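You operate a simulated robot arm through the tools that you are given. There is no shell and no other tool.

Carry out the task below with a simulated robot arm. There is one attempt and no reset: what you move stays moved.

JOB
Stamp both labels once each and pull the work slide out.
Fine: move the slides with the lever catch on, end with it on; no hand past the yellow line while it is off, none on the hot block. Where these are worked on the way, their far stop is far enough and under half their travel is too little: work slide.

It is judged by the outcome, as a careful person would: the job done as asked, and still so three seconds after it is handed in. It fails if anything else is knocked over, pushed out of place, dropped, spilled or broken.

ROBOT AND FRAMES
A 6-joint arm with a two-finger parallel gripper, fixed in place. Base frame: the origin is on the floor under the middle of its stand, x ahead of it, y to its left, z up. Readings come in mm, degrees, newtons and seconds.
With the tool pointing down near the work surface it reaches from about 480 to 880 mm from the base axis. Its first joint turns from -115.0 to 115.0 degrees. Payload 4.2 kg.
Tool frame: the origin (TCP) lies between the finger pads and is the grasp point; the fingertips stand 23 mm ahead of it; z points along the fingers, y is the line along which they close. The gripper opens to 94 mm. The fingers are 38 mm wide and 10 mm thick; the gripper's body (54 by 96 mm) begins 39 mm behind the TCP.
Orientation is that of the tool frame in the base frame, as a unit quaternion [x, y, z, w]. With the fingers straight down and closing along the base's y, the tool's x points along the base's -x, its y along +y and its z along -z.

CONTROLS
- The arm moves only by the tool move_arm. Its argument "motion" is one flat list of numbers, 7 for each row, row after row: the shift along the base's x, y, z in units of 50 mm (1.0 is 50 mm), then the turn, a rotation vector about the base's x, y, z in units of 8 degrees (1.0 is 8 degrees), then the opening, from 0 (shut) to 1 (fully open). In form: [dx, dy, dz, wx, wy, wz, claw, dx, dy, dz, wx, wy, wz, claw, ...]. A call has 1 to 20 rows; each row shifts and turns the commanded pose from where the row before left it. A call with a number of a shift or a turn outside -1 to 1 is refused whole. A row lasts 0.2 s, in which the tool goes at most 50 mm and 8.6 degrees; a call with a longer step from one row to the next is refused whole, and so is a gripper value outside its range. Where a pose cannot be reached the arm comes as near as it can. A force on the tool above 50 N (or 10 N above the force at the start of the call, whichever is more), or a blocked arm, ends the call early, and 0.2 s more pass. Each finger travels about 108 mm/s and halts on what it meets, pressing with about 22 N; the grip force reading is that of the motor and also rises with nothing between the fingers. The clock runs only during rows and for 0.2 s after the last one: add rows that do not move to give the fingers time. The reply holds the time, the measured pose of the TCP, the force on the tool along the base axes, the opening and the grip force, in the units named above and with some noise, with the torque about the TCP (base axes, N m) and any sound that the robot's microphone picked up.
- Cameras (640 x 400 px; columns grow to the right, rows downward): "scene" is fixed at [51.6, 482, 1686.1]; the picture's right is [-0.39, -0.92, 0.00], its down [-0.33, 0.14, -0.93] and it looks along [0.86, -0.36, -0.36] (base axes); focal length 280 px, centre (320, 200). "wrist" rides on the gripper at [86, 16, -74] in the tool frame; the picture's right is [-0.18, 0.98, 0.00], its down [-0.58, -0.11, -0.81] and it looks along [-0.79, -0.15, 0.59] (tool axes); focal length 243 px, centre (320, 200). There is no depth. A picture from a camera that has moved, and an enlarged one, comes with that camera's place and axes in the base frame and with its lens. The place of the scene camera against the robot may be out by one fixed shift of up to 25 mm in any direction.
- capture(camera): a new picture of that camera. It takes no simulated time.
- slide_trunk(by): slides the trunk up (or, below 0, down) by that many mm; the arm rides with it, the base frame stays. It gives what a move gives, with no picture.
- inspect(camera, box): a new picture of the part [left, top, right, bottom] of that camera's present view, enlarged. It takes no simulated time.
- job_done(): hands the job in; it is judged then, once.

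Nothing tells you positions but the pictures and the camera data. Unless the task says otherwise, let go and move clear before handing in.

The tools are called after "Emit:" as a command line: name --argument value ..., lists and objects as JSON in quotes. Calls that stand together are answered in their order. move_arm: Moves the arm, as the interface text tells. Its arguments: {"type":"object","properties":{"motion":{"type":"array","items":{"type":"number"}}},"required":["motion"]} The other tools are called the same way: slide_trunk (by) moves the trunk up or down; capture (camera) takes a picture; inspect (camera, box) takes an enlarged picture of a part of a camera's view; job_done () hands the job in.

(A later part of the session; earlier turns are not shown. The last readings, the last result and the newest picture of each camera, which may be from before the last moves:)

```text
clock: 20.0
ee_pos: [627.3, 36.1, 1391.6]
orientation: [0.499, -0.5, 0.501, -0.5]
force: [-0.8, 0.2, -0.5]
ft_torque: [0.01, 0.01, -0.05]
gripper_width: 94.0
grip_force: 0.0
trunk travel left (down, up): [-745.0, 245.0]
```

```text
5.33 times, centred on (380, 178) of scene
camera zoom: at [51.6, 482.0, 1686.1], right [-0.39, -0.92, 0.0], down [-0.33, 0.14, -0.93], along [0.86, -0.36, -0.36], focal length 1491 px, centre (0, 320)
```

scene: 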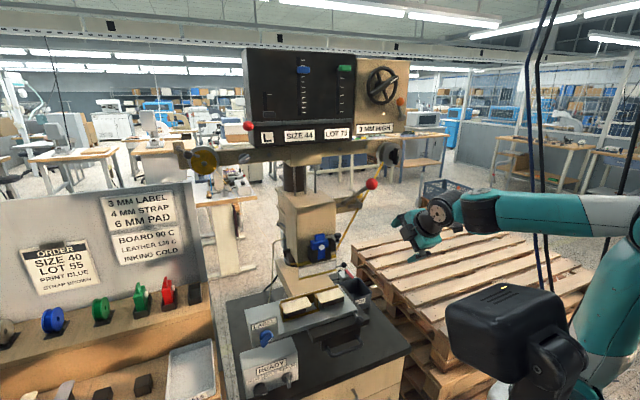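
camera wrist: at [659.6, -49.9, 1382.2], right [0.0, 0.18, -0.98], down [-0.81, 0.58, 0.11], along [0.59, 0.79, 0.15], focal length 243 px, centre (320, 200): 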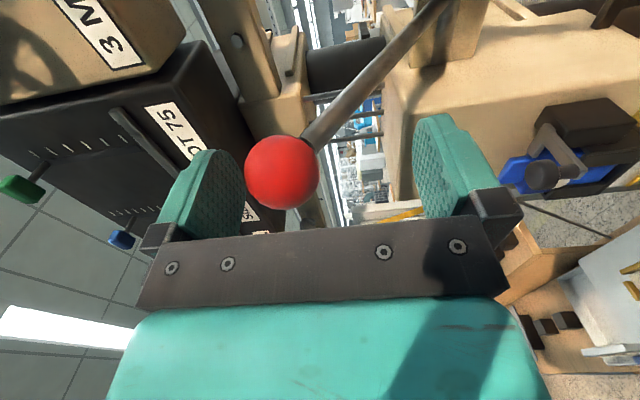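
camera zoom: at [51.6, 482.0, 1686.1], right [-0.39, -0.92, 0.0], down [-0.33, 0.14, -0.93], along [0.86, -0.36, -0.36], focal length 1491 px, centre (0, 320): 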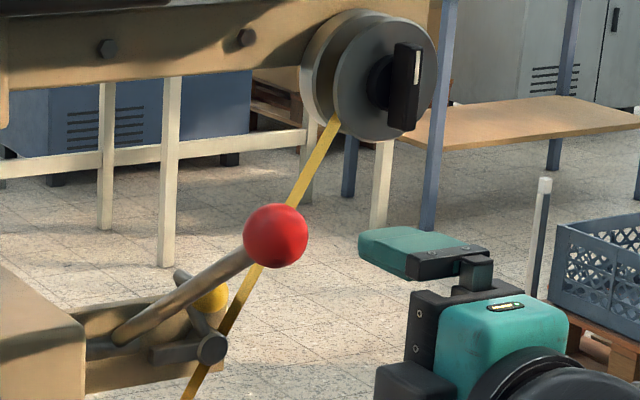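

The lever is back at rest. Now I'll tilt the tool to about 40° and narrow the opening, line it up above the work slide's loop handle, and lower the trunk.

Emit:
move_arm --motion '[-0.1, 0.386, 0, 0, 0.893, 0, 0.5, -0.1, 0.386, 0, 0, 0.893, 0, 0.5, -0.1, 0.386, 0, 0, 0.893, 0, 0.45, -0.1, 0.386, 0, 0, 0.893, 0, 0.45, -0.1, 0.386, 0, 0, 0.893, 0, 0.45, -0.1, 0.386, 0, 0, 0.893, 0, 0.45, -0.1, 0.386, 0, 0, 0.893, 0, 0.45, 0, 0, 0, 0, 0, 0, 0.45]'

Emit:
slide_trunk --by -340

Emit:
capture --camera "wrist"

Emit:
capture --camera "scene"

```text
clock: 21.8
ee_pos: [592.8, 171.3, 1393.4]
orientation: [0.664, -0.664, 0.242, -0.241]
force: [0.3, -0.1, -0.1]
ft_torque: [-0.01, -0.03, -0.02]
gripper_width: 42.4
grip_force: 0.0
trunk travel left (down, up): [-745.0, 245.0]
```

```text
clock: 25.2
ee_pos: [593.8, 171.4, 1053.6]
orientation: [-0.664, 0.665, -0.242, 0.242]
force: [0.1, -0.2, 0.2]
ft_torque: [0.02, -0.02, 0.02]
gripper_width: 42.0
grip_force: 0.1
trunk travel left (down, up): [-405.0, 585.0]
```

```text
taken
camera wrist: at [533.1, 85.4, 1100.2], right [-0.75, 0.18, -0.63], down [-0.43, 0.58, 0.69], along [0.49, 0.79, -0.36], focal length 243 px, centre (320, 200)
```

wrist: 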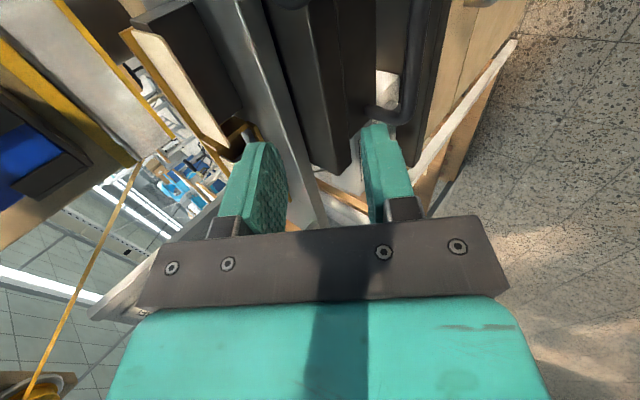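

```text
taken
```

scene: 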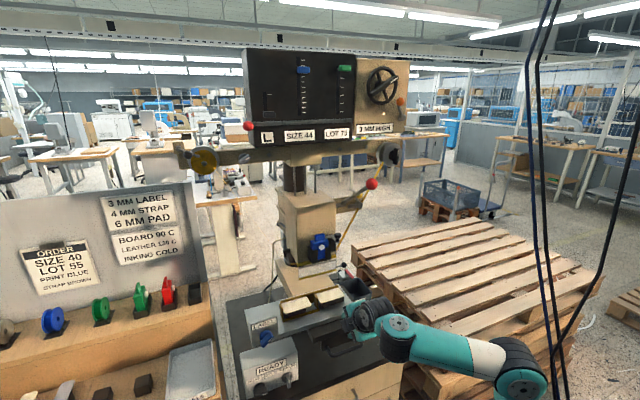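

Emit:
inspect --camera "wrist" --box '[260, 0, 500, 150]'

Emit:
inspect --camera "scene" --box '[220, 270, 420, 395]'

```text
2.67 times, centred on (380, 75) of wrist
camera zoom: at [533.1, 85.4, 1100.2], right [-0.75, 0.18, -0.63], down [-0.43, 0.58, 0.69], along [0.49, 0.79, -0.36], focal length 647 px, centre (160, 533)
```

zoom: 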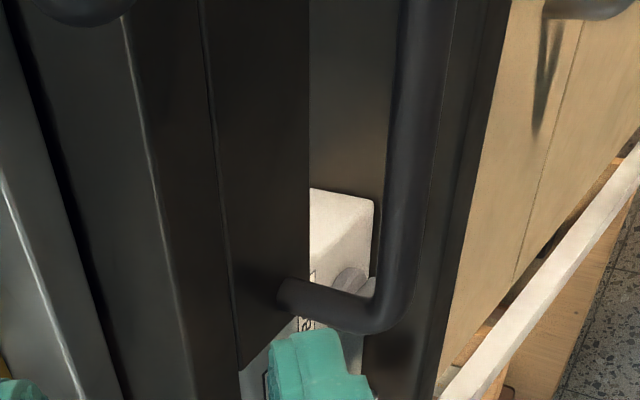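

```text
3.20 times, centred on (320, 332) of scene
camera zoom: at [51.6, 482.0, 1686.1], right [-0.39, -0.92, 0.0], down [-0.33, 0.14, -0.93], along [0.86, -0.36, -0.36], focal length 895 px, centre (320, -224)
```

zoom: 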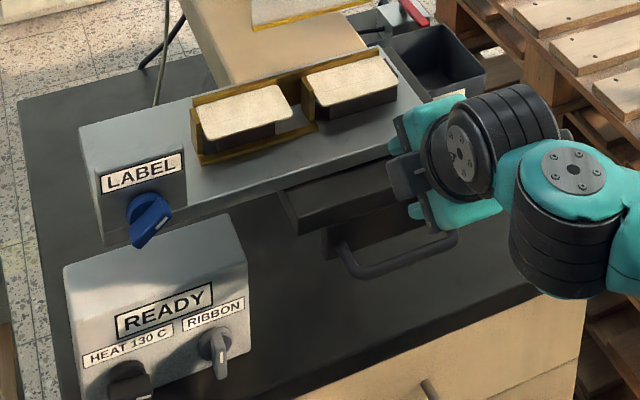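

The handle bar refines to about (612, 172, 921), with roughly 30 mm of clearance behind it. I'll descend in front of it and slide the narrowed fingers around the bar.

Emit:
move_arm --motion '[-0.04, 0, -0.7, 0, 0, 0, 0.32, -0.04, 0, -0.7, 0, 0, 0, 0.32, -0.04, 0, -0.7, 0, 0, 0, 0.32, 0, 0, 0, 0, 0, 0, 0.32]'

Emit:
capture --camera "wrist"

Emit:
inspect --camera "scene" --box '[270, 290, 400, 371]'

```text
clock: 26.2
ee_pos: [587.4, 169.9, 949.1]
orientation: [0.665, -0.664, 0.242, -0.242]
force: [-0.4, 0.7, -1.1]
ft_torque: [-0.02, -0.02, -0.01]
gripper_width: 30.3
grip_force: 0.0
trunk travel left (down, up): [-405.0, 585.0]
```

```text
taken
camera wrist: at [526.9, 84.7, 995.4], right [-0.75, 0.18, -0.63], down [-0.44, 0.58, 0.69], along [0.49, 0.79, -0.36], focal length 243 px, centre (320, 200)
```

wrist: 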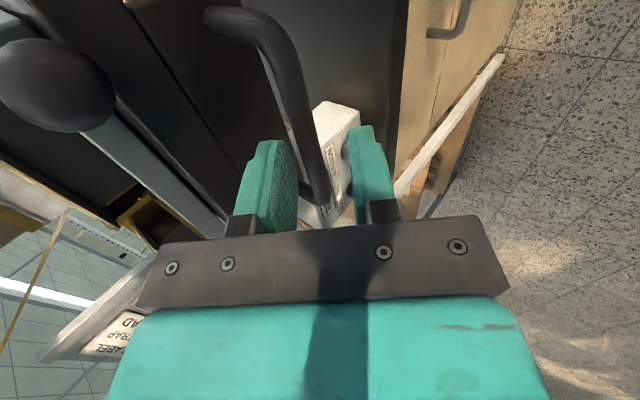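

```text
4.92 times, centred on (335, 330) of scene
camera zoom: at [51.6, 482.0, 1686.1], right [-0.39, -0.92, 0.0], down [-0.33, 0.14, -0.93], along [0.86, -0.36, -0.36], focal length 1376 px, centre (246, -442)
```

zoom: 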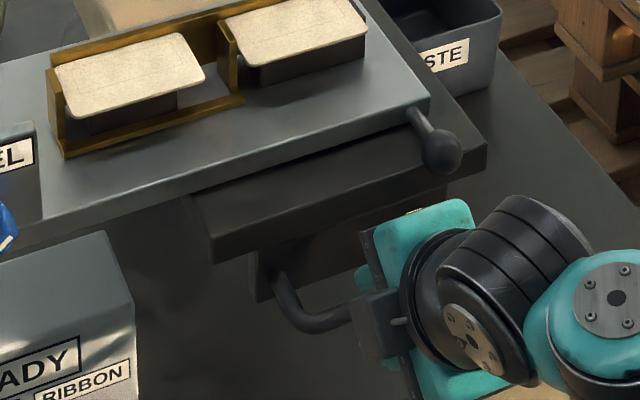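

Emit:
inspect --camera "wrist" --box '[200, 0, 420, 220]'

```text
1.82 times, centred on (310, 110) of wrist
camera zoom: at [526.9, 84.7, 995.4], right [-0.75, 0.18, -0.63], down [-0.44, 0.58, 0.69], along [0.49, 0.79, -0.36], focal length 441 px, centre (338, 364)
```

zoom: 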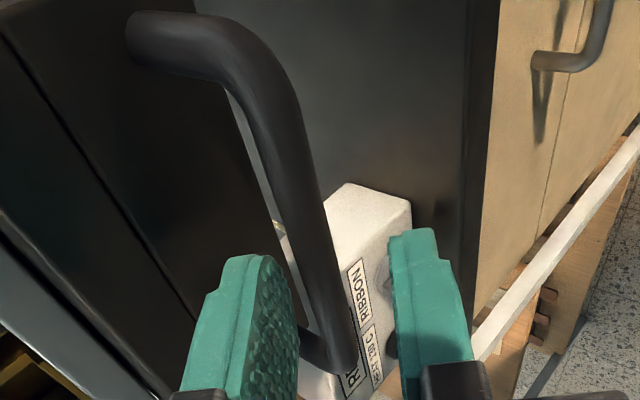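

Emit:
move_arm --motion '[0.19, 0.02, -0.18, 0, 0, 0, 0.32, 0.19, 0.02, -0.18, 0, 0, 0, 0.32, 0, 0, 0, 0, 0, 0, 0.32]'

Emit:
inspect --camera "wrist" --box '[200, 0, 420, 220]'

```text
clock: 27.0
ee_pos: [608.1, 172.7, 930.0]
orientation: [-0.664, 0.665, -0.242, 0.241]
force: [-0.9, 0.6, -0.3]
ft_torque: [0.0, 0.0, -0.01]
gripper_width: 29.8
grip_force: 0.1
trunk travel left (down, up): [-405.0, 585.0]
```

```text
1.82 times, centred on (310, 110) of wrist
camera zoom: at [546.7, 87.7, 976.6], right [-0.75, 0.18, -0.63], down [-0.43, 0.58, 0.69], along [0.49, 0.79, -0.36], focal length 441 px, centre (338, 364)
```

zoom: 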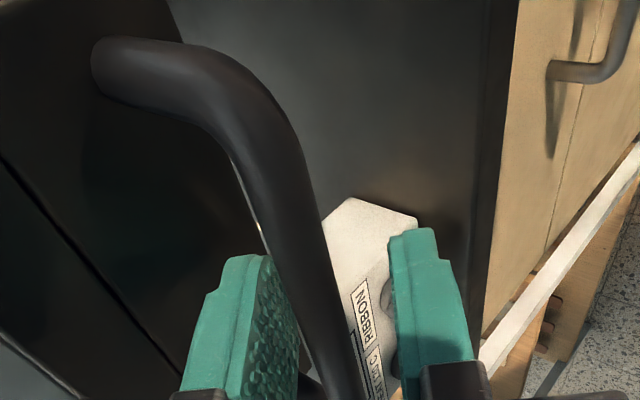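

The bar is now between the pads. I'll close on it.

Emit:
move_arm --motion '[0, 0, 0, 0, 0, 0, 0, 0, 0, 0, 0, 0, 0, 0, 0, 0, 0, 0, 0, 0, 0]'

Emit:
inspect --camera "scene" --box '[220, 240, 420, 365]'

```text
clock: 27.8
ee_pos: [609.7, 172.8, 933.0]
orientation: [-0.662, 0.664, -0.243, 0.247]
force: [42.3, 3.3, 26.1]
ft_torque: [-1.5, -0.1, 1.03]
gripper_width: 12.0
grip_force: 45.4
trunk travel left (down, up): [-405.0, 585.0]
```

```text
3.20 times, centred on (320, 302) of scene
camera zoom: at [51.6, 482.0, 1686.1], right [-0.39, -0.92, 0.0], down [-0.33, 0.14, -0.93], along [0.86, -0.36, -0.36], focal length 895 px, centre (320, -128)
```

zoom: 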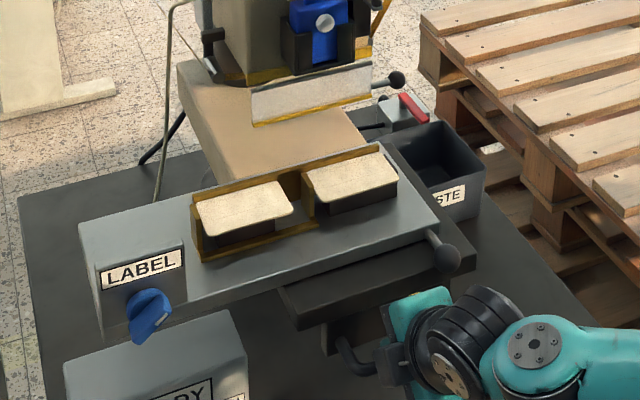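

The grip closed slightly off the bar's center and side-loads it. I'll shift the tool a little along the closing line to relax that force.

Emit:
move_arm --motion '[0.04, 0, 0.035, 0, 0, 0, 0, 0, 0, 0, 0, 0, 0, 0]'

```text
clock: 28.4
ee_pos: [610.2, 172.8, 932.2]
orientation: [0.664, -0.664, 0.242, -0.243]
force: [25.2, -0.7, 19.3]
ft_torque: [-0.18, 0.0, 1.93]
gripper_width: 11.7
grip_force: 44.6
trunk travel left (down, up): [-405.0, 585.0]
```

Emit:
move_arm --motion '[0.05, 0, 0.045, 0, 0, 0, 0, 0, 0, 0, 0, 0, 0, 0]'

```text
clock: 29.0
ee_pos: [609.8, 172.4, 933.3]
orientation: [0.667, -0.663, 0.241, -0.24]
force: [-5.2, -3.3, 1.0]
ft_torque: [0.2, 0.08, 1.71]
gripper_width: 11.8
grip_force: 45.1
trunk travel left (down, up): [-405.0, 585.0]
```

Force is relaxed and the bar is held. I'll push the slide in along +x in small steps.

Emit:
move_arm --motion '[0.1, 0, 0, 0, 0, 0, 0, 0.2, 0, 0, 0, 0, 0, 0, 0.2, 0, 0, 0, 0, 0, 0, 0.2, 0, 0, 0, 0, 0, 0]'

Emit:
inspect --camera "scene" --box '[220, 240, 420, 365]'

```text
clock: 30.0
ee_pos: [644.8, 174.2, 933.5]
orientation: [0.666, -0.664, 0.241, -0.239]
force: [-1.8, 4.8, -22.7]
ft_torque: [-0.33, 0.01, 1.35]
gripper_width: 11.6
grip_force: 45.2
trunk travel left (down, up): [-405.0, 585.0]
```

```text
3.20 times, centred on (320, 302) of scene
camera zoom: at [51.6, 482.0, 1686.1], right [-0.39, -0.92, 0.0], down [-0.33, 0.14, -0.93], along [0.86, -0.36, -0.36], focal length 895 px, centre (320, -128)
```

zoom: 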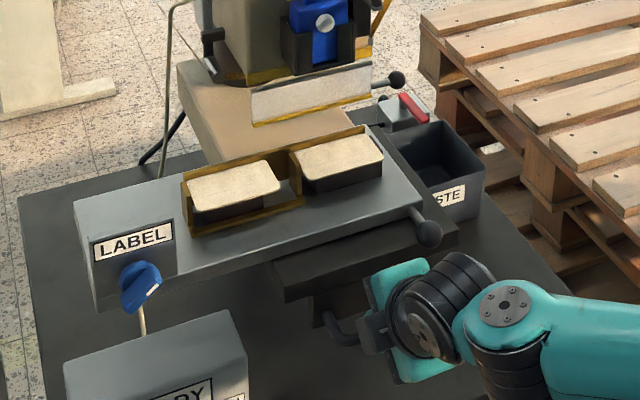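

The slide moves freely. I'll keep pushing toward its far stop and trim the small vertical load.

Emit:
move_arm --motion '[0.2, 0, -0.04, 0, 0, 0, 0, 0.2, 0, 0, 0, 0, 0, 0, 0.2, 0, 0, 0, 0, 0, 0, 0.2, 0, 0, 0, 0, 0, 0, 0.2, 0, 0, 0, 0, 0, 0]'

Emit:
inspect --camera "scene" --box '[220, 220, 420, 345]'

```text
clock: 31.2
ee_pos: [695.7, 172.5, 932.6]
orientation: [0.665, -0.663, 0.241, -0.244]
force: [-1.6, 8.3, -5.6]
ft_torque: [-1.59, -0.08, 0.78]
gripper_width: 11.4
grip_force: 44.8
trunk travel left (down, up): [-405.0, 585.0]
```

```text
3.20 times, centred on (320, 282) of scene
camera zoom: at [51.6, 482.0, 1686.1], right [-0.39, -0.92, 0.0], down [-0.33, 0.14, -0.93], along [0.86, -0.36, -0.36], focal length 895 px, centre (320, -64)
```

zoom: 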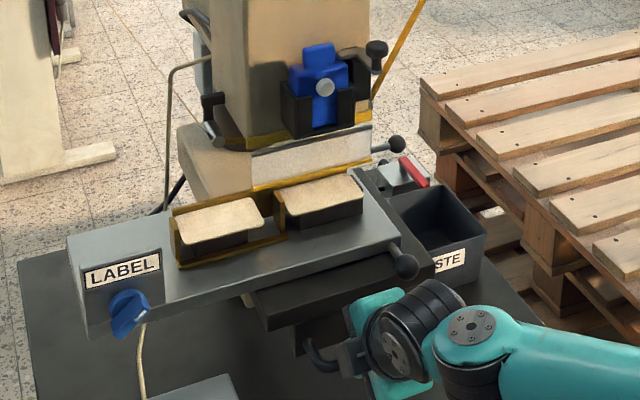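

Emit:
inspect --camera "scene" --box '[270, 240, 370, 302]'

Emit:
move_arm --motion '[0.15, 0, 0, 0, 0, 0, 0, 0.15, 0, 0, 0, 0, 0, 0, 0.15, 0, 0, 0, 0, 0, 0]'

Emit:
inspect --camera "scene" --box '[270, 240, 370, 302]'

```text
6.40 times, centred on (320, 271) of scene
camera zoom: at [51.6, 482.0, 1686.1], right [-0.39, -0.92, 0.0], down [-0.33, 0.14, -0.93], along [0.86, -0.36, -0.36], focal length 1789 px, centre (320, -254)
```

zoom: 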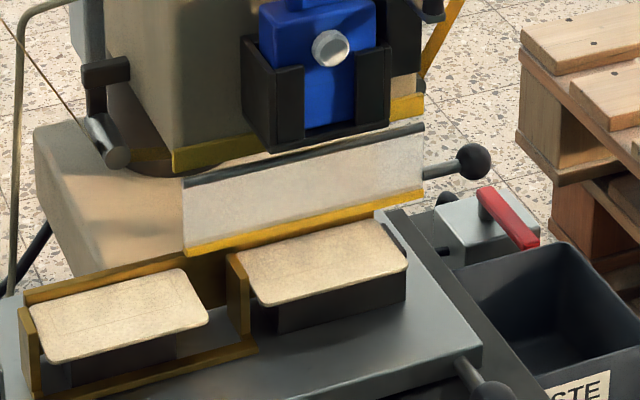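

```text
clock: 32.0
ee_pos: [718.3, 173.5, 933.2]
orientation: [-0.664, 0.664, -0.242, 0.242]
force: [-1.1, 8.6, -1.1]
ft_torque: [-1.33, -0.06, 1.12]
gripper_width: 11.7
grip_force: 44.9
trunk travel left (down, up): [-405.0, 585.0]
```

```text
6.40 times, centred on (320, 271) of scene
camera zoom: at [51.6, 482.0, 1686.1], right [-0.39, -0.92, 0.0], down [-0.33, 0.14, -0.93], along [0.86, -0.36, -0.36], focal length 1789 px, centre (320, -254)
```

zoom: 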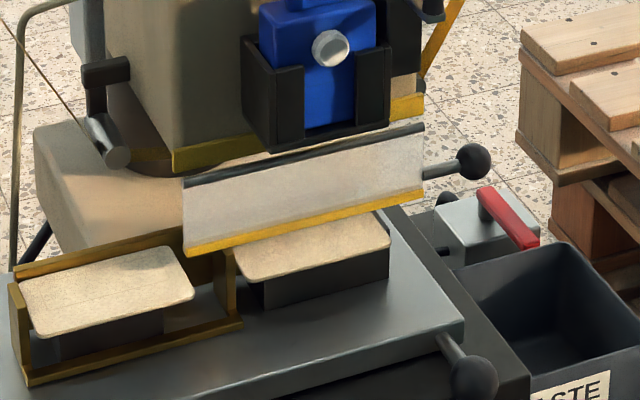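

The label is passing cleanly under the guard with almost no resistance. I'll continue to the stop.

Emit:
move_arm --motion '[0.15, 0.03, 0, 0, 0, 0, 0, 0.15, 0, 0, 0, 0, 0, 0, 0.15, 0, 0, 0, 0, 0, 0, 0.15, 0, 0, 0, 0, 0, 0]'

Emit:
inspect --camera "scene" --box '[240, 220, 400, 320]'

```text
clock: 33.0
ee_pos: [748.4, 173.1, 931.3]
orientation: [-0.664, 0.665, -0.242, 0.242]
force: [-1.0, -3.2, 3.1]
ft_torque: [-1.58, -0.04, 0.88]
gripper_width: 11.5
grip_force: 44.8
trunk travel left (down, up): [-405.0, 585.0]
```

```text
4.00 times, centred on (320, 270) of scene
camera zoom: at [51.6, 482.0, 1686.1], right [-0.39, -0.92, 0.0], down [-0.33, 0.14, -0.93], along [0.86, -0.36, -0.36], focal length 1118 px, centre (320, -80)
```

zoom: 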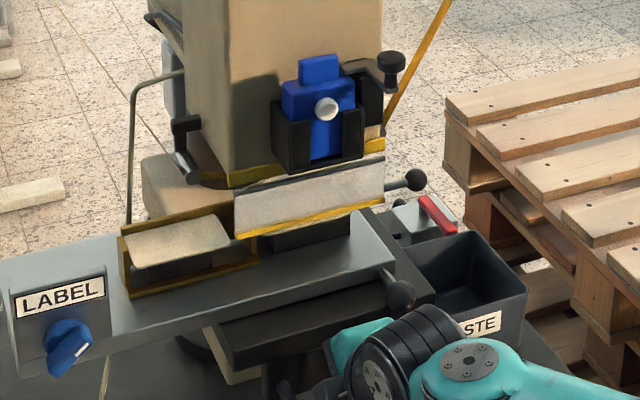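

Emit:
move_arm --motion '[0.15, 0, 0, 0, 0, 0, 0, 0.15, 0, 0, 0, 0, 0, 0, 0.15, 0, 0, 0, 0, 0, 0, 0.15, 0, 0, 0, 0, 0, 0]'

Emit:
inspect --camera "scene" --box '[240, 220, 400, 320]'

```text
clock: 34.0
ee_pos: [779.0, 173.3, 933.1]
orientation: [-0.663, 0.665, -0.242, 0.243]
force: [4.1, -12.0, 4.4]
ft_torque: [-1.38, -0.06, 1.09]
gripper_width: 12.0
grip_force: 44.8
trunk travel left (down, up): [-405.0, 585.0]
```

```text
4.00 times, centred on (320, 270) of scene
camera zoom: at [51.6, 482.0, 1686.1], right [-0.39, -0.92, 0.0], down [-0.33, 0.14, -0.93], along [0.86, -0.36, -0.36], focal length 1118 px, centre (320, -80)
```

zoom: 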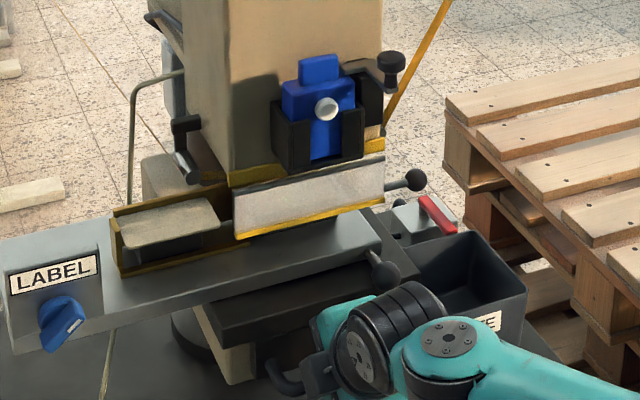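

Emit:
move_arm --motion '[0.12, 0.02, 0, 0, 0, 0, 0, 0.12, 0.02, 0, 0, 0, 0, 0, 0.12, 0, 0, 0, 0, 0, 0, 0.12, 0, 0, 0, 0, 0, 0]'

Emit:
inspect --camera "scene" --box '[240, 220, 400, 320]'

```text
clock: 34.5
ee_pos: [781.4, 175.9, 929.6]
orientation: [0.668, -0.665, 0.238, -0.235]
force: [-22.4, -14.5, 5.6]
ft_torque: [-0.48, 0.04, 1.18]
gripper_width: 11.6
grip_force: 44.8
trunk travel left (down, up): [-405.0, 585.0]
stopped in row 2: the force on the tool passed its limit at 60 N (the readings are from after the stop); the commanded pose is now the measured one
```

```text
4.00 times, centred on (320, 270) of scene
camera zoom: at [51.6, 482.0, 1686.1], right [-0.39, -0.92, 0.0], down [-0.33, 0.14, -0.93], along [0.86, -0.36, -0.36], focal length 1118 px, centre (320, -80)
```

zoom: 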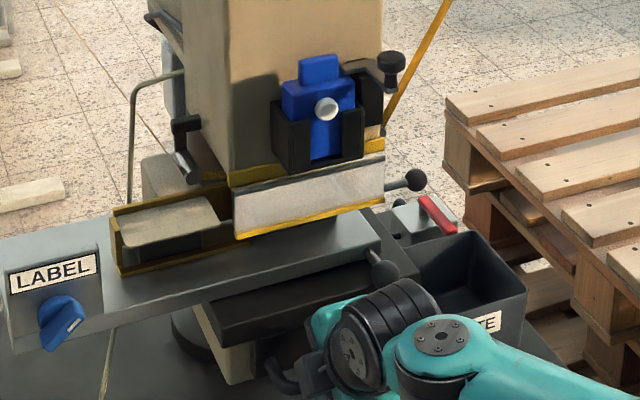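

The slide stopped at x≈781, which is about 171 mm of travel. I'll check that this is the real stop and nothing is caught.

Emit:
inspect --camera "scene" --box '[260, 245, 350, 301]'

Emit:
capture --camera "wrist"

Emit:
inspect --camera "scene" --box '[220, 300, 380, 400]'

```text
7.11 times, centred on (305, 273) of scene
camera zoom: at [51.6, 482.0, 1686.1], right [-0.39, -0.92, 0.0], down [-0.33, 0.14, -0.93], along [0.86, -0.36, -0.36], focal length 1988 px, centre (427, -319)
```

zoom: 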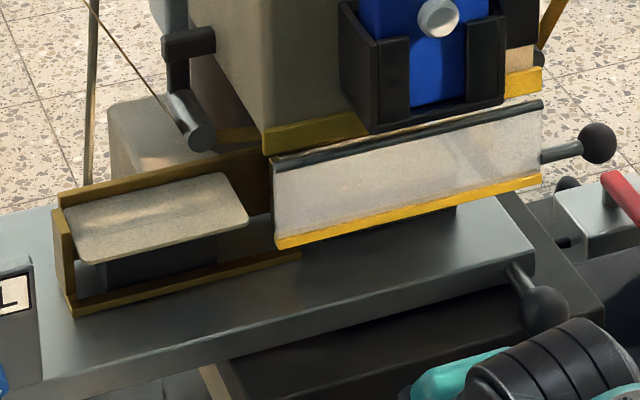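

```text
taken
camera wrist: at [722.3, 90.6, 978.4], right [-0.76, 0.18, -0.62], down [-0.42, 0.58, 0.69], along [0.49, 0.79, -0.37], focal length 243 px, centre (320, 200)
```

wrist: 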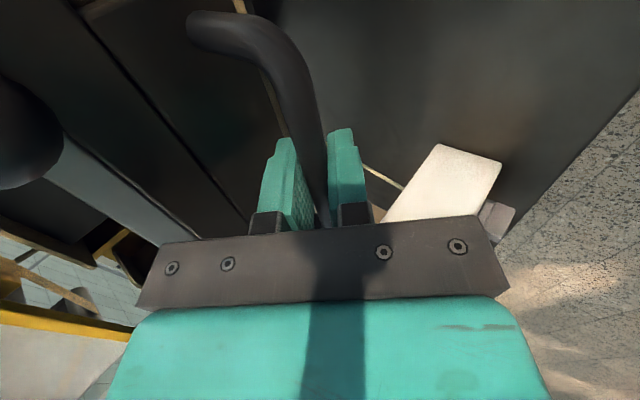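

```text
4.00 times, centred on (300, 350) of scene
camera zoom: at [51.6, 482.0, 1686.1], right [-0.39, -0.92, 0.0], down [-0.33, 0.14, -0.93], along [0.86, -0.36, -0.36], focal length 1118 px, centre (400, -400)
```

zoom: 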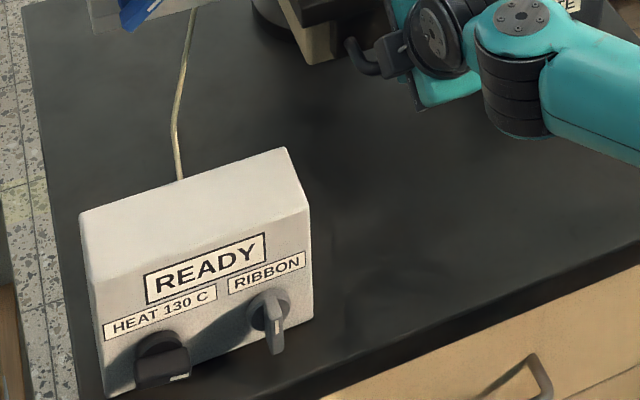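

The slide is fully in and nothing is caught. Now I'll release the handle, back off along the tool axis, and go up to the catch.

Emit:
move_arm --motion '[0, 0, 0, 0, 0, 0, 0.32, 0, 0, 0, 0, 0, 0, 0.32, 0, 0, 0, 0, 0, 0, 0.32]'

Emit:
inspect --camera "wrist" --box '[200, 0, 420, 220]'

```text
clock: 35.3
ee_pos: [784.7, 177.3, 928.7]
orientation: [0.667, -0.666, 0.237, -0.235]
force: [-0.4, -0.3, 0.3]
ft_torque: [0.01, 0.01, 0.0]
gripper_width: 30.4
grip_force: 0.1
trunk travel left (down, up): [-405.0, 585.0]
```

```text
1.82 times, centred on (310, 110) of wrist
camera zoom: at [724.0, 91.3, 977.0], right [-0.76, 0.18, -0.62], down [-0.43, 0.58, 0.69], along [0.49, 0.79, -0.37], focal length 441 px, centre (338, 364)
```

zoom: 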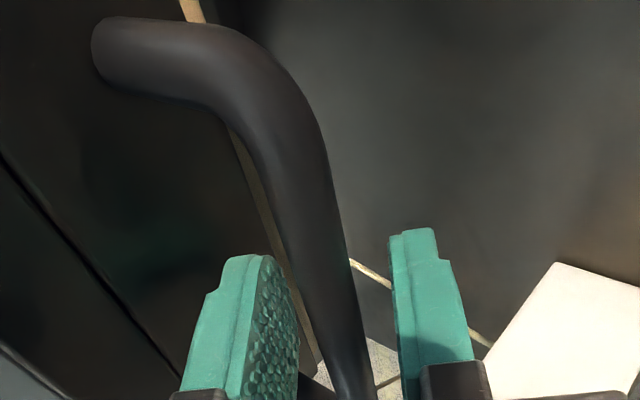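

Emit:
move_arm --motion '[-0.26, 0, 0.31, 0, 0, 0, 0.32, -0.26, 0, 0.31, 0, 0, 0, 0.32, -0.26, 0, 0.31, 0, 0, 0, 0.32, -0.6, 0, 0.3, 0, 0, 0, 0.32, -0.6, -0.3, 0.3, 0, 0, 0, 0.5, -0.3, -0.5, 0.2, 0, -0.912, 0, 0.6, -0.1, -0.5, 0.2, 0, -0.912, 0, 0.6, 0, -0.5, 0.2, 0, -0.912, 0, 0.6, 0, -0.5, 0.2, 0, -0.912, 0, 0.6, 0, -0.5, 0.2, 0, -0.912, 0, 0.6, 0, -0.5, 0.2, 0, -0.912, 0, 0.6, 0, -0.5, 0.2, 0, -0.912, 0, 0.6, 0, 0, 0, 0, 0, 0, 0.6]'

Emit:
capture --camera "scene"

```text
clock: 38.1
ee_pos: [664.0, -13.0, 1072.3]
orientation: [0.499, -0.499, 0.502, -0.5]
force: [0.5, -0.2, 0.8]
ft_torque: [0.0, 0.04, 0.04]
gripper_width: 56.5
grip_force: 0.0
trunk travel left (down, up): [-405.0, 585.0]
```

```text
taken
```

scene: 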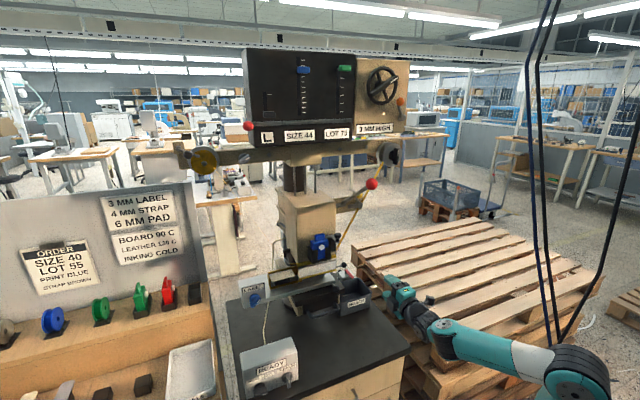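

Now raise the trunk to the height of the catch knob and look at it.

Emit:
slide_trunk --by 264

Emit:
capture --camera "wrist"

Emit:
inspect --camera "scene" --box '[320, 150, 440, 225]'

```text
clock: 40.8
ee_pos: [663.5, -11.4, 1336.8]
orientation: [0.499, -0.498, 0.502, -0.5]
force: [-0.4, -0.4, 0.6]
ft_torque: [-0.01, 0.03, -0.03]
gripper_width: 56.6
grip_force: 0.0
trunk travel left (down, up): [-669.0, 321.0]
```

```text
taken
camera wrist: at [589.7, -97.9, 1320.0], right [0.0, 0.18, -0.98], down [-0.81, 0.58, 0.1], along [0.59, 0.79, 0.15], focal length 243 px, centre (320, 200)
```

wrist: 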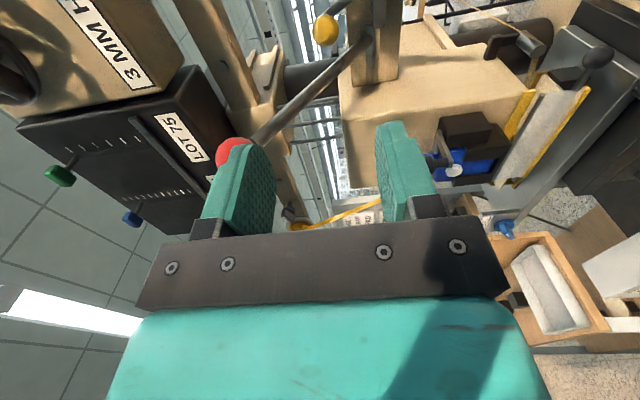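

```text
5.33 times, centred on (380, 188) of scene
camera zoom: at [51.6, 482.0, 1686.1], right [-0.39, -0.92, 0.0], down [-0.33, 0.14, -0.93], along [0.86, -0.36, -0.36], focal length 1491 px, centre (0, 267)
```

zoom: 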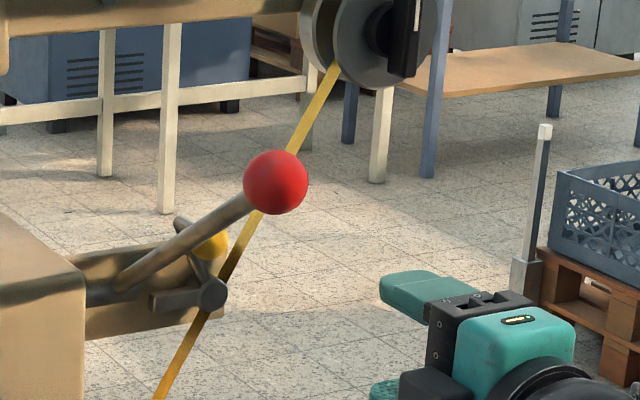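

Emit:
inspect --camera "wrist" --box '[260, 0, 420, 100]'

```text
4.00 times, centred on (340, 50) of wrist
camera zoom: at [589.7, -97.9, 1320.0], right [0.0, 0.18, -0.98], down [-0.81, 0.58, 0.1], along [0.59, 0.79, 0.15], focal length 970 px, centre (240, 800)
```

zoom: 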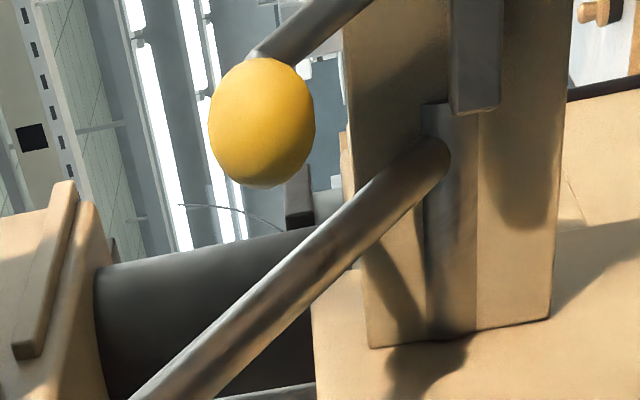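

Something needs checking first: there's a black box on the near (+y) side of the gripper body that could foul the lever rod. I'll measure it in the scene view before going in.

Emit:
inspect --camera "scene" --box '[370, 190, 490, 265]'

```text
5.33 times, centred on (430, 228) of scene
camera zoom: at [51.6, 482.0, 1686.1], right [-0.39, -0.92, 0.0], down [-0.33, 0.14, -0.93], along [0.86, -0.36, -0.36], focal length 1491 px, centre (-267, 53)
```

zoom: 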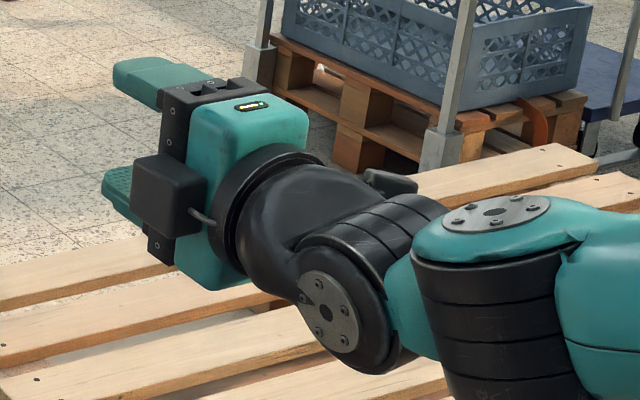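

The box could come too close to the lever rod on a straight approach. I'll yaw the tool about 20° so the gripper comes in from the right and clears the rod.

Emit:
move_arm --motion '[0.48, -0.16, -0.02, 0, 0, 0.83, 0.6, 0.48, -0.16, -0.02, 0, 0, 0.83, 0.6, 0.48, -0.16, -0.02, 0, 0, 0.84, 0.6, 0.47, -0.16, 0, 0, 0, 0, 0.6, 0, 0, 0, 0, 0, 0, 0.6]'

Emit:
capture --camera "wrist"

Emit:
inspect --camera "scene" --box '[320, 150, 440, 225]'

```text
clock: 42.0
ee_pos: [759.6, -46.4, 1333.2]
orientation: [-0.578, 0.405, -0.408, 0.58]
force: [-0.5, -0.7, -0.3]
ft_torque: [-0.01, 0.0, -0.03]
gripper_width: 56.6
grip_force: 0.1
trunk travel left (down, up): [-669.0, 321.0]
```

```text
taken
camera wrist: at [718.9, -150.8, 1316.7], right [-0.06, 0.17, -0.98], down [-0.96, 0.27, 0.1], along [0.29, 0.95, 0.15], focal length 243 px, centre (320, 200)
```

wrist: 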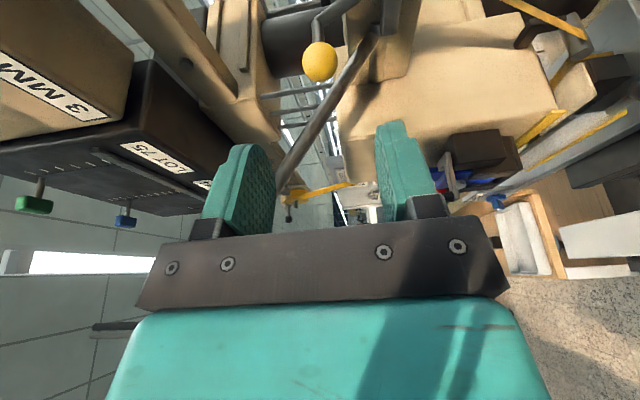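

```text
5.33 times, centred on (380, 188) of scene
camera zoom: at [51.6, 482.0, 1686.1], right [-0.39, -0.92, 0.0], down [-0.33, 0.14, -0.93], along [0.86, -0.36, -0.36], focal length 1491 px, centre (0, 267)
```

zoom: 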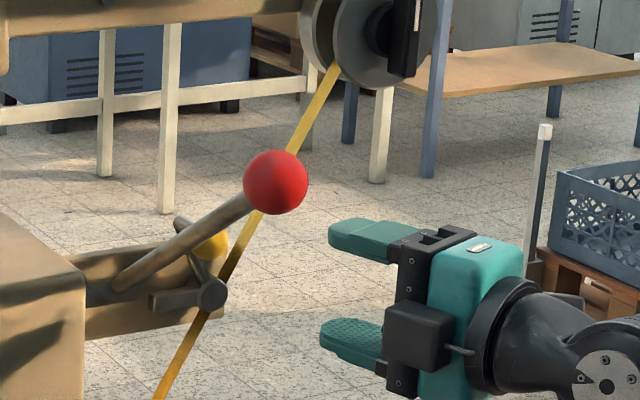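

The knob is confirmed at about (874, -2, 1334), so I'll move in around it.

Emit:
move_arm --motion '[0.56, 0.21, 0, 0, 0, 0, 0.6, 0.56, 0.21, 0, 0, 0, 0, 0.6, 0.56, 0.21, 0, 0, 0, 0, 0.6, 0.54, 0.21, 0, 0, 0, 0, 0.6, 0, 0, 0, 0, 0, 0, 0.6]'

Emit:
capture --camera "wrist"

Emit:
inspect --camera "scene" --box '[320, 160, 400, 220]'

```text
clock: 43.2
ee_pos: [869.8, -2.5, 1332.2]
orientation: [-0.579, 0.404, -0.408, 0.579]
force: [0.0, 0.4, -0.1]
ft_torque: [0.0, 0.02, 0.05]
gripper_width: 56.0
grip_force: 0.1
trunk travel left (down, up): [-669.0, 321.0]
```

```text
taken
camera wrist: at [829.5, -107.1, 1316.5], right [-0.06, 0.17, -0.98], down [-0.96, 0.27, 0.1], along [0.29, 0.95, 0.15], focal length 243 px, centre (320, 200)
```

wrist: 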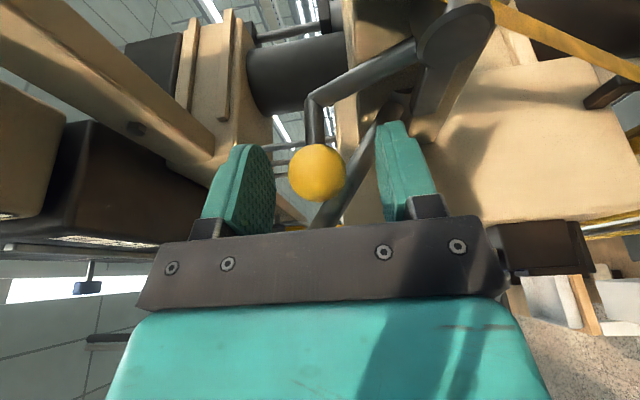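

```text
6.67 times, centred on (360, 190) of scene
camera zoom: at [51.6, 482.0, 1686.1], right [-0.39, -0.92, 0.0], down [-0.33, 0.14, -0.93], along [0.86, -0.36, -0.36], focal length 1864 px, centre (53, 267)
```

zoom: 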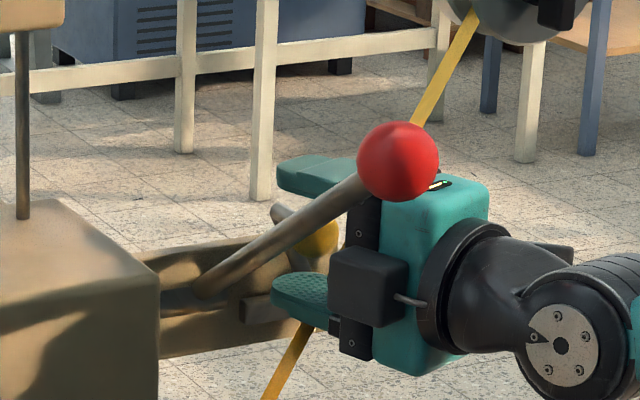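

The ball is centered between the fingers, clear of the lever. Closing on it.

Emit:
move_arm --motion '[0, 0, 0.02, 0, 0, 0, 0.3, 0, 0, 0, 0, 0, 0, 0, 0, 0, 0, 0, 0, 0, 0, 0, 0, 0, 0, 0, 0, 0]'

```text
clock: 44.2
ee_pos: [870.2, -0.9, 1334.0]
orientation: [-0.578, 0.405, -0.408, 0.579]
force: [-3.3, -0.3, -3.2]
ft_torque: [0.14, 0.05, -0.02]
gripper_width: 27.2
grip_force: 44.6
trunk travel left (down, up): [-669.0, 321.0]
```

Emit:
move_arm --motion '[0, -0.166, 0.06, 0, 0, 0, 0, 0, -0.17, 0.036, 0, 0, 0, 0, 0, -0.174, 0.012, 0, 0, 0, 0]'

Emit:
inspect --camera "scene" --box '[320, 160, 400, 220]'

Emit:
capture --camera "wrist"

```text
clock: 45.0
ee_pos: [870.8, -27.3, 1339.1]
orientation: [-0.579, 0.404, -0.408, 0.579]
force: [3.2, 6.3, -4.3]
ft_torque: [0.38, 0.07, 0.3]
gripper_width: 27.3
grip_force: 44.3
trunk travel left (down, up): [-669.0, 321.0]
```

```text
6.67 times, centred on (360, 190) of scene
camera zoom: at [51.6, 482.0, 1686.1], right [-0.39, -0.92, 0.0], down [-0.33, 0.14, -0.93], along [0.86, -0.36, -0.36], focal length 1864 px, centre (53, 267)
```

zoom: 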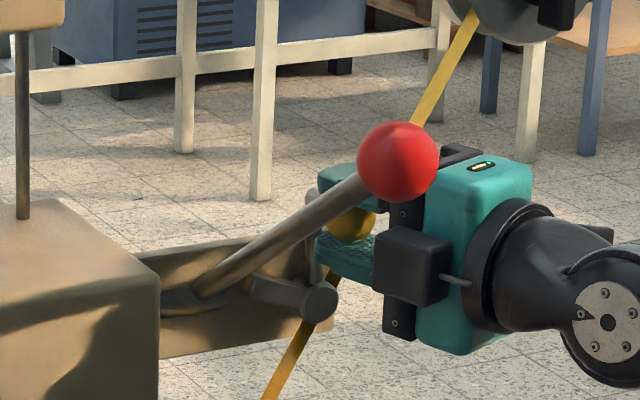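

```text
taken
camera wrist: at [830.1, -133.5, 1323.3], right [-0.06, 0.17, -0.98], down [-0.96, 0.27, 0.1], along [0.29, 0.95, 0.15], focal length 243 px, centre (320, 200)
```

wrist: 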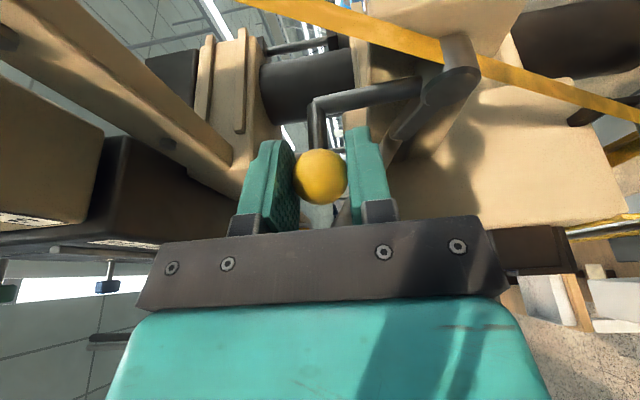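

The catch is turning (bar lifting away from the axle) with only about 6 N. I'll continue along the arc to its stop.

Emit:
move_arm --motion '[0, -0.174, -0.012, 0, 0, 0, 0, 0, -0.17, -0.036, 0, 0, 0, 0, 0, -0.164, -0.06, 0, 0, 0, 0]'

Emit:
inspect --camera "scene" --box '[320, 160, 400, 220]'

Emit:
capture --camera "wrist"

```text
clock: 45.8
ee_pos: [870.4, -56.4, 1336.8]
orientation: [-0.576, 0.404, -0.411, 0.58]
force: [12.8, -0.3, 15.0]
ft_torque: [0.49, 0.07, -0.19]
gripper_width: 27.4
grip_force: 45.0
trunk travel left (down, up): [-669.0, 321.0]
```

```text
6.67 times, centred on (360, 190) of scene
camera zoom: at [51.6, 482.0, 1686.1], right [-0.39, -0.92, 0.0], down [-0.33, 0.14, -0.93], along [0.86, -0.36, -0.36], focal length 1864 px, centre (53, 267)
```

zoom: 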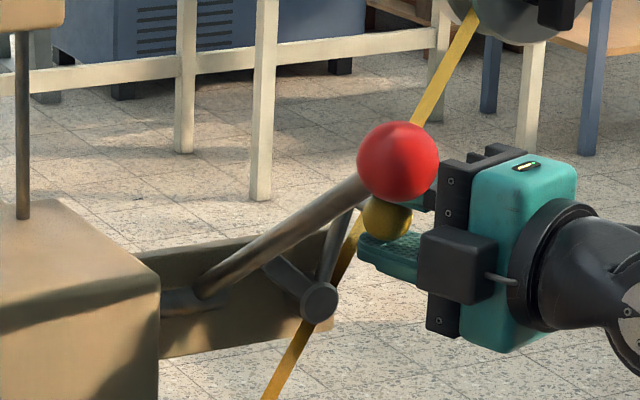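

```text
taken
camera wrist: at [829.7, -161.3, 1320.1], right [-0.05, 0.17, -0.98], down [-0.96, 0.28, 0.1], along [0.29, 0.95, 0.15], focal length 243 px, centre (320, 200)
```

wrist: 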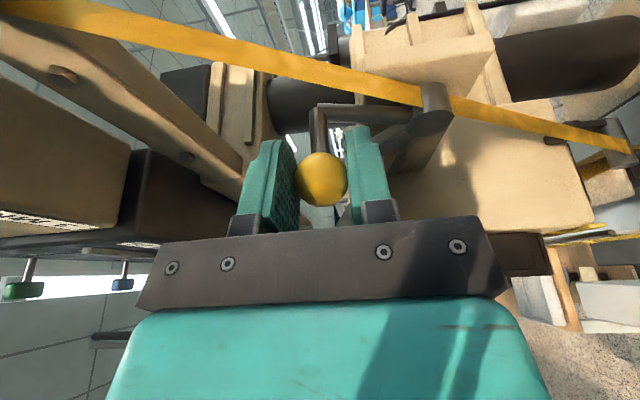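

Emit:
move_arm --motion '[0, -0.154, -0.04, 0, 0, 0, 0, 0, -0.144, -0.08, 0, 0, 0, 0]'

Emit:
inspect --camera "scene" --box '[320, 160, 400, 220]'

```text
clock: 46.4
ee_pos: [869.6, -66.9, 1332.9]
orientation: [-0.577, 0.4, -0.41, 0.582]
force: [22.0, 8.9, 32.8]
ft_torque: [0.33, 0.0, -0.27]
gripper_width: 27.3
grip_force: 44.4
trunk travel left (down, up): [-669.0, 321.0]
```

```text
6.67 times, centred on (360, 190) of scene
camera zoom: at [51.6, 482.0, 1686.1], right [-0.39, -0.92, 0.0], down [-0.33, 0.14, -0.93], along [0.86, -0.36, -0.36], focal length 1864 px, centre (53, 267)
```

zoom: 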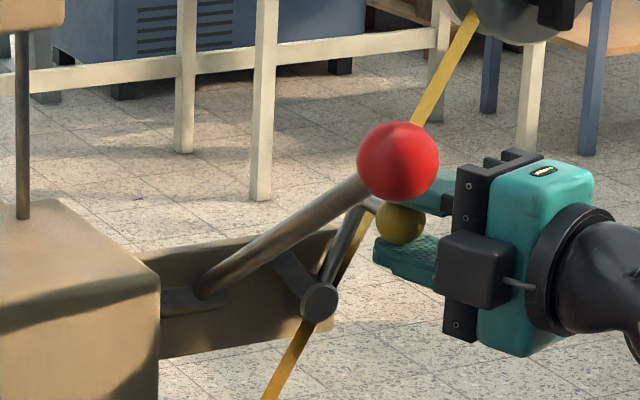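

Emit:
move_arm --motion '[0, 0, 0.06, 0, 0, 0, 0, 0, 0, 0, 0, 0, 0, 0]'

Emit:
move_arm --motion '[0, -0.08, -0.06, 0, 0, 0, 0, 0, 0, 0, 0, 0, 0, 0]'

Emit:
capture --camera "wrist"

```text
clock: 47.0
ee_pos: [868.8, -66.0, 1333.6]
orientation: [-0.578, 0.402, -0.408, 0.581]
force: [12.3, 11.7, 23.7]
ft_torque: [0.14, -0.11, 0.9]
gripper_width: 27.1
grip_force: 45.1
trunk travel left (down, up): [-669.0, 321.0]
```

```text
clock: 47.6
ee_pos: [869.4, -68.1, 1332.2]
orientation: [-0.578, 0.399, -0.409, 0.583]
force: [8.6, 27.6, 32.5]
ft_torque: [0.15, -0.13, 0.09]
gripper_width: 27.1
grip_force: 44.9
trunk travel left (down, up): [-669.0, 321.0]
```

```text
taken
camera wrist: at [829.0, -173.6, 1316.3], right [-0.05, 0.17, -0.98], down [-0.96, 0.27, 0.09], along [0.28, 0.95, 0.15], focal length 243 px, centre (320, 200)
```

wrist: 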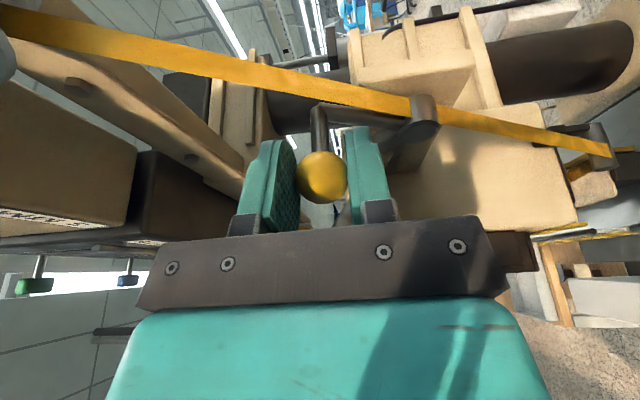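

It resists firmly here, so the catch is at its off stop, about 60° of turn. I'll relax the load, release the knob, and check that it stays off.

Emit:
move_arm --motion '[0, 0.08, 0.1, 0, 0, 0, 0, 0, 0, 0, 0, 0, 0, 0.3, 0, 0, 0, 0, 0, 0, 0.6, 0, 0, 0, 0, 0, 0, 0.6]'

Emit:
capture --camera "wrist"

Emit:
inspect --camera "scene" --box '[320, 160, 400, 220]'

```text
clock: 48.6
ee_pos: [870.8, -69.2, 1331.8]
orientation: [-0.578, 0.405, -0.408, 0.579]
force: [0.3, 1.0, 0.1]
ft_torque: [0.0, -0.03, 0.02]
gripper_width: 56.5
grip_force: 0.0
trunk travel left (down, up): [-669.0, 321.0]
```

```text
taken
camera wrist: at [829.9, -175.0, 1316.0], right [-0.06, 0.17, -0.98], down [-0.96, 0.27, 0.11], along [0.29, 0.95, 0.15], focal length 243 px, centre (320, 200)
```

wrist: 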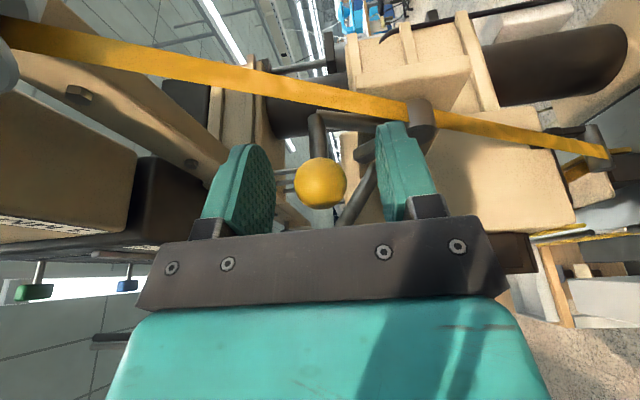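

```text
6.67 times, centred on (360, 190) of scene
camera zoom: at [51.6, 482.0, 1686.1], right [-0.39, -0.92, 0.0], down [-0.33, 0.14, -0.93], along [0.86, -0.36, -0.36], focal length 1864 px, centre (53, 267)
```

zoom: 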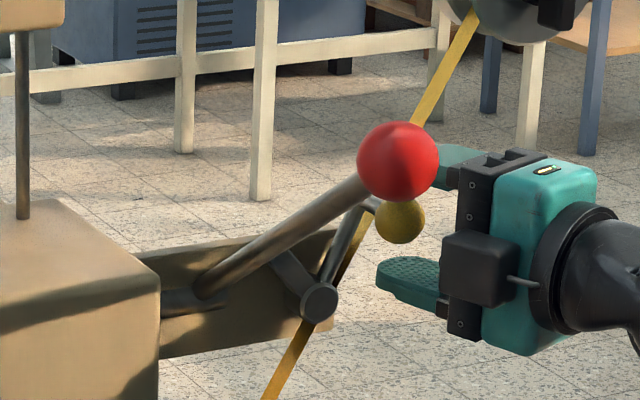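

The catch holds in the off position. Now I'll back out, square the tool up again, and line up in front of the lever ball.

Emit:
move_arm --motion '[-0.56, -0.21, 0, 0, 0, 0, 0.6, -0.56, -0.21, 0, 0, 0, 0, 0.6, -0.56, -0.21, 0, 0, 0, 0, 0.8, -0.56, -0.21, 0, 0, 0, 0, 1, -0.8, 0.4, 0.3, 0, 0, -0.83, 1, -0.8, 0.4, 0.3, 0, 0, -0.83, 1, -0.8, 0.4, 0.3, 0, 0, -0.84, 1, 0, 0.57, 0.15, 0, 0, 0, 1, 0, 0.57, 0.15, 0, 0, 0, 1, 0, 0.57, 0.15, 0, 0, 0, 1, 0, 0, 0, 0, 0, 0, 1]'

Emit:
inspect --camera "scene" --box '[320, 140, 440, 215]'

Emit:
capture --camera "wrist"

```text
clock: 51.0
ee_pos: [638.1, 36.8, 1400.3]
orientation: [0.499, -0.498, 0.503, -0.5]
force: [0.2, -0.1, -0.8]
ft_torque: [-0.02, -0.02, 0.03]
gripper_width: 94.0
grip_force: 0.1
trunk travel left (down, up): [-669.0, 321.0]
```

```text
5.33 times, centred on (380, 178) of scene
camera zoom: at [51.6, 482.0, 1686.1], right [-0.39, -0.92, 0.0], down [-0.33, 0.14, -0.93], along [0.86, -0.36, -0.36], focal length 1491 px, centre (0, 320)
```

zoom: 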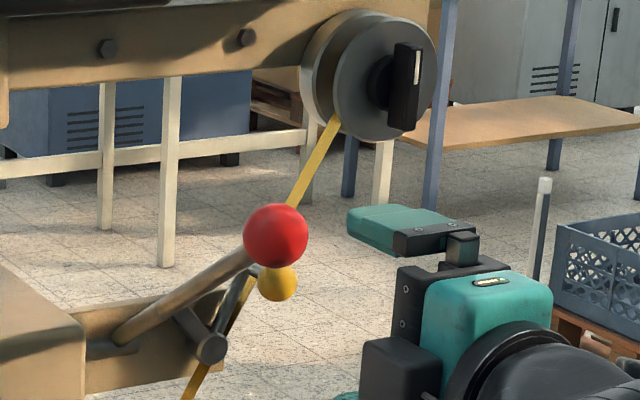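

```text
taken
camera wrist: at [563.8, -49.7, 1383.9], right [0.0, 0.18, -0.98], down [-0.81, 0.58, 0.1], along [0.59, 0.79, 0.15], focal length 243 px, centre (320, 200)
```

wrist: 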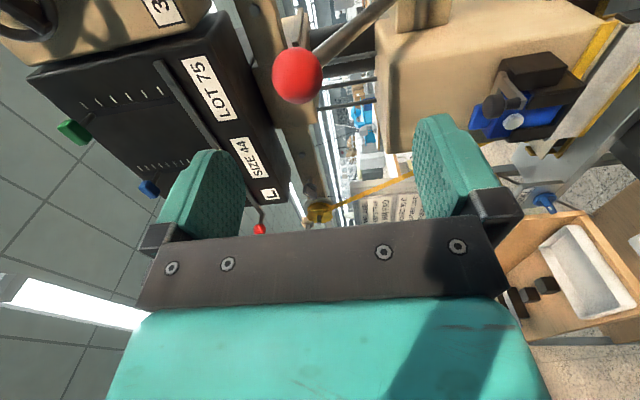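

The catch is off and the slide is in, with the right-hand label under the head. I'll straddle the ball and bring the lever down along its arc in one smooth stroke.

Emit:
move_arm --motion '[0.64, -0.01, -0.01, 0, 0, 0, 1, 0.64, -0.01, -0.01, 0, 0, 0, 1, 0.64, -0.01, 0, 0, 0, 0, 1, 0, 0, 0, 0, 0, 0, 1]'

Emit:
inspect --camera "scene" --box '[320, 140, 440, 215]'

```text
clock: 52.0
ee_pos: [734.2, 34.3, 1399.6]
orientation: [0.5, -0.498, 0.503, -0.5]
force: [-0.4, -0.6, -0.4]
ft_torque: [-0.01, -0.01, -0.02]
gripper_width: 94.2
grip_force: 0.0
trunk travel left (down, up): [-669.0, 321.0]
```

```text
5.33 times, centred on (380, 178) of scene
camera zoom: at [51.6, 482.0, 1686.1], right [-0.39, -0.92, 0.0], down [-0.33, 0.14, -0.93], along [0.86, -0.36, -0.36], focal length 1491 px, centre (0, 320)
```

zoom: 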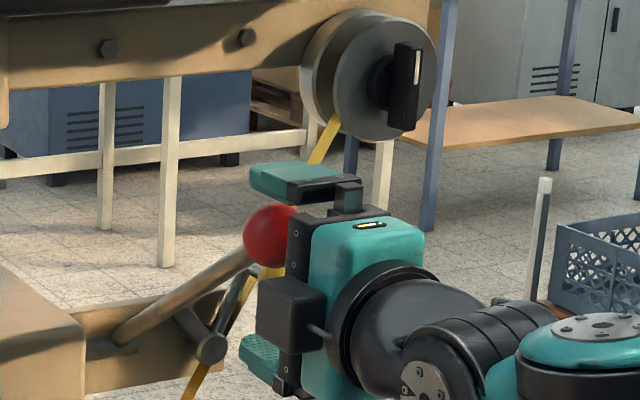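

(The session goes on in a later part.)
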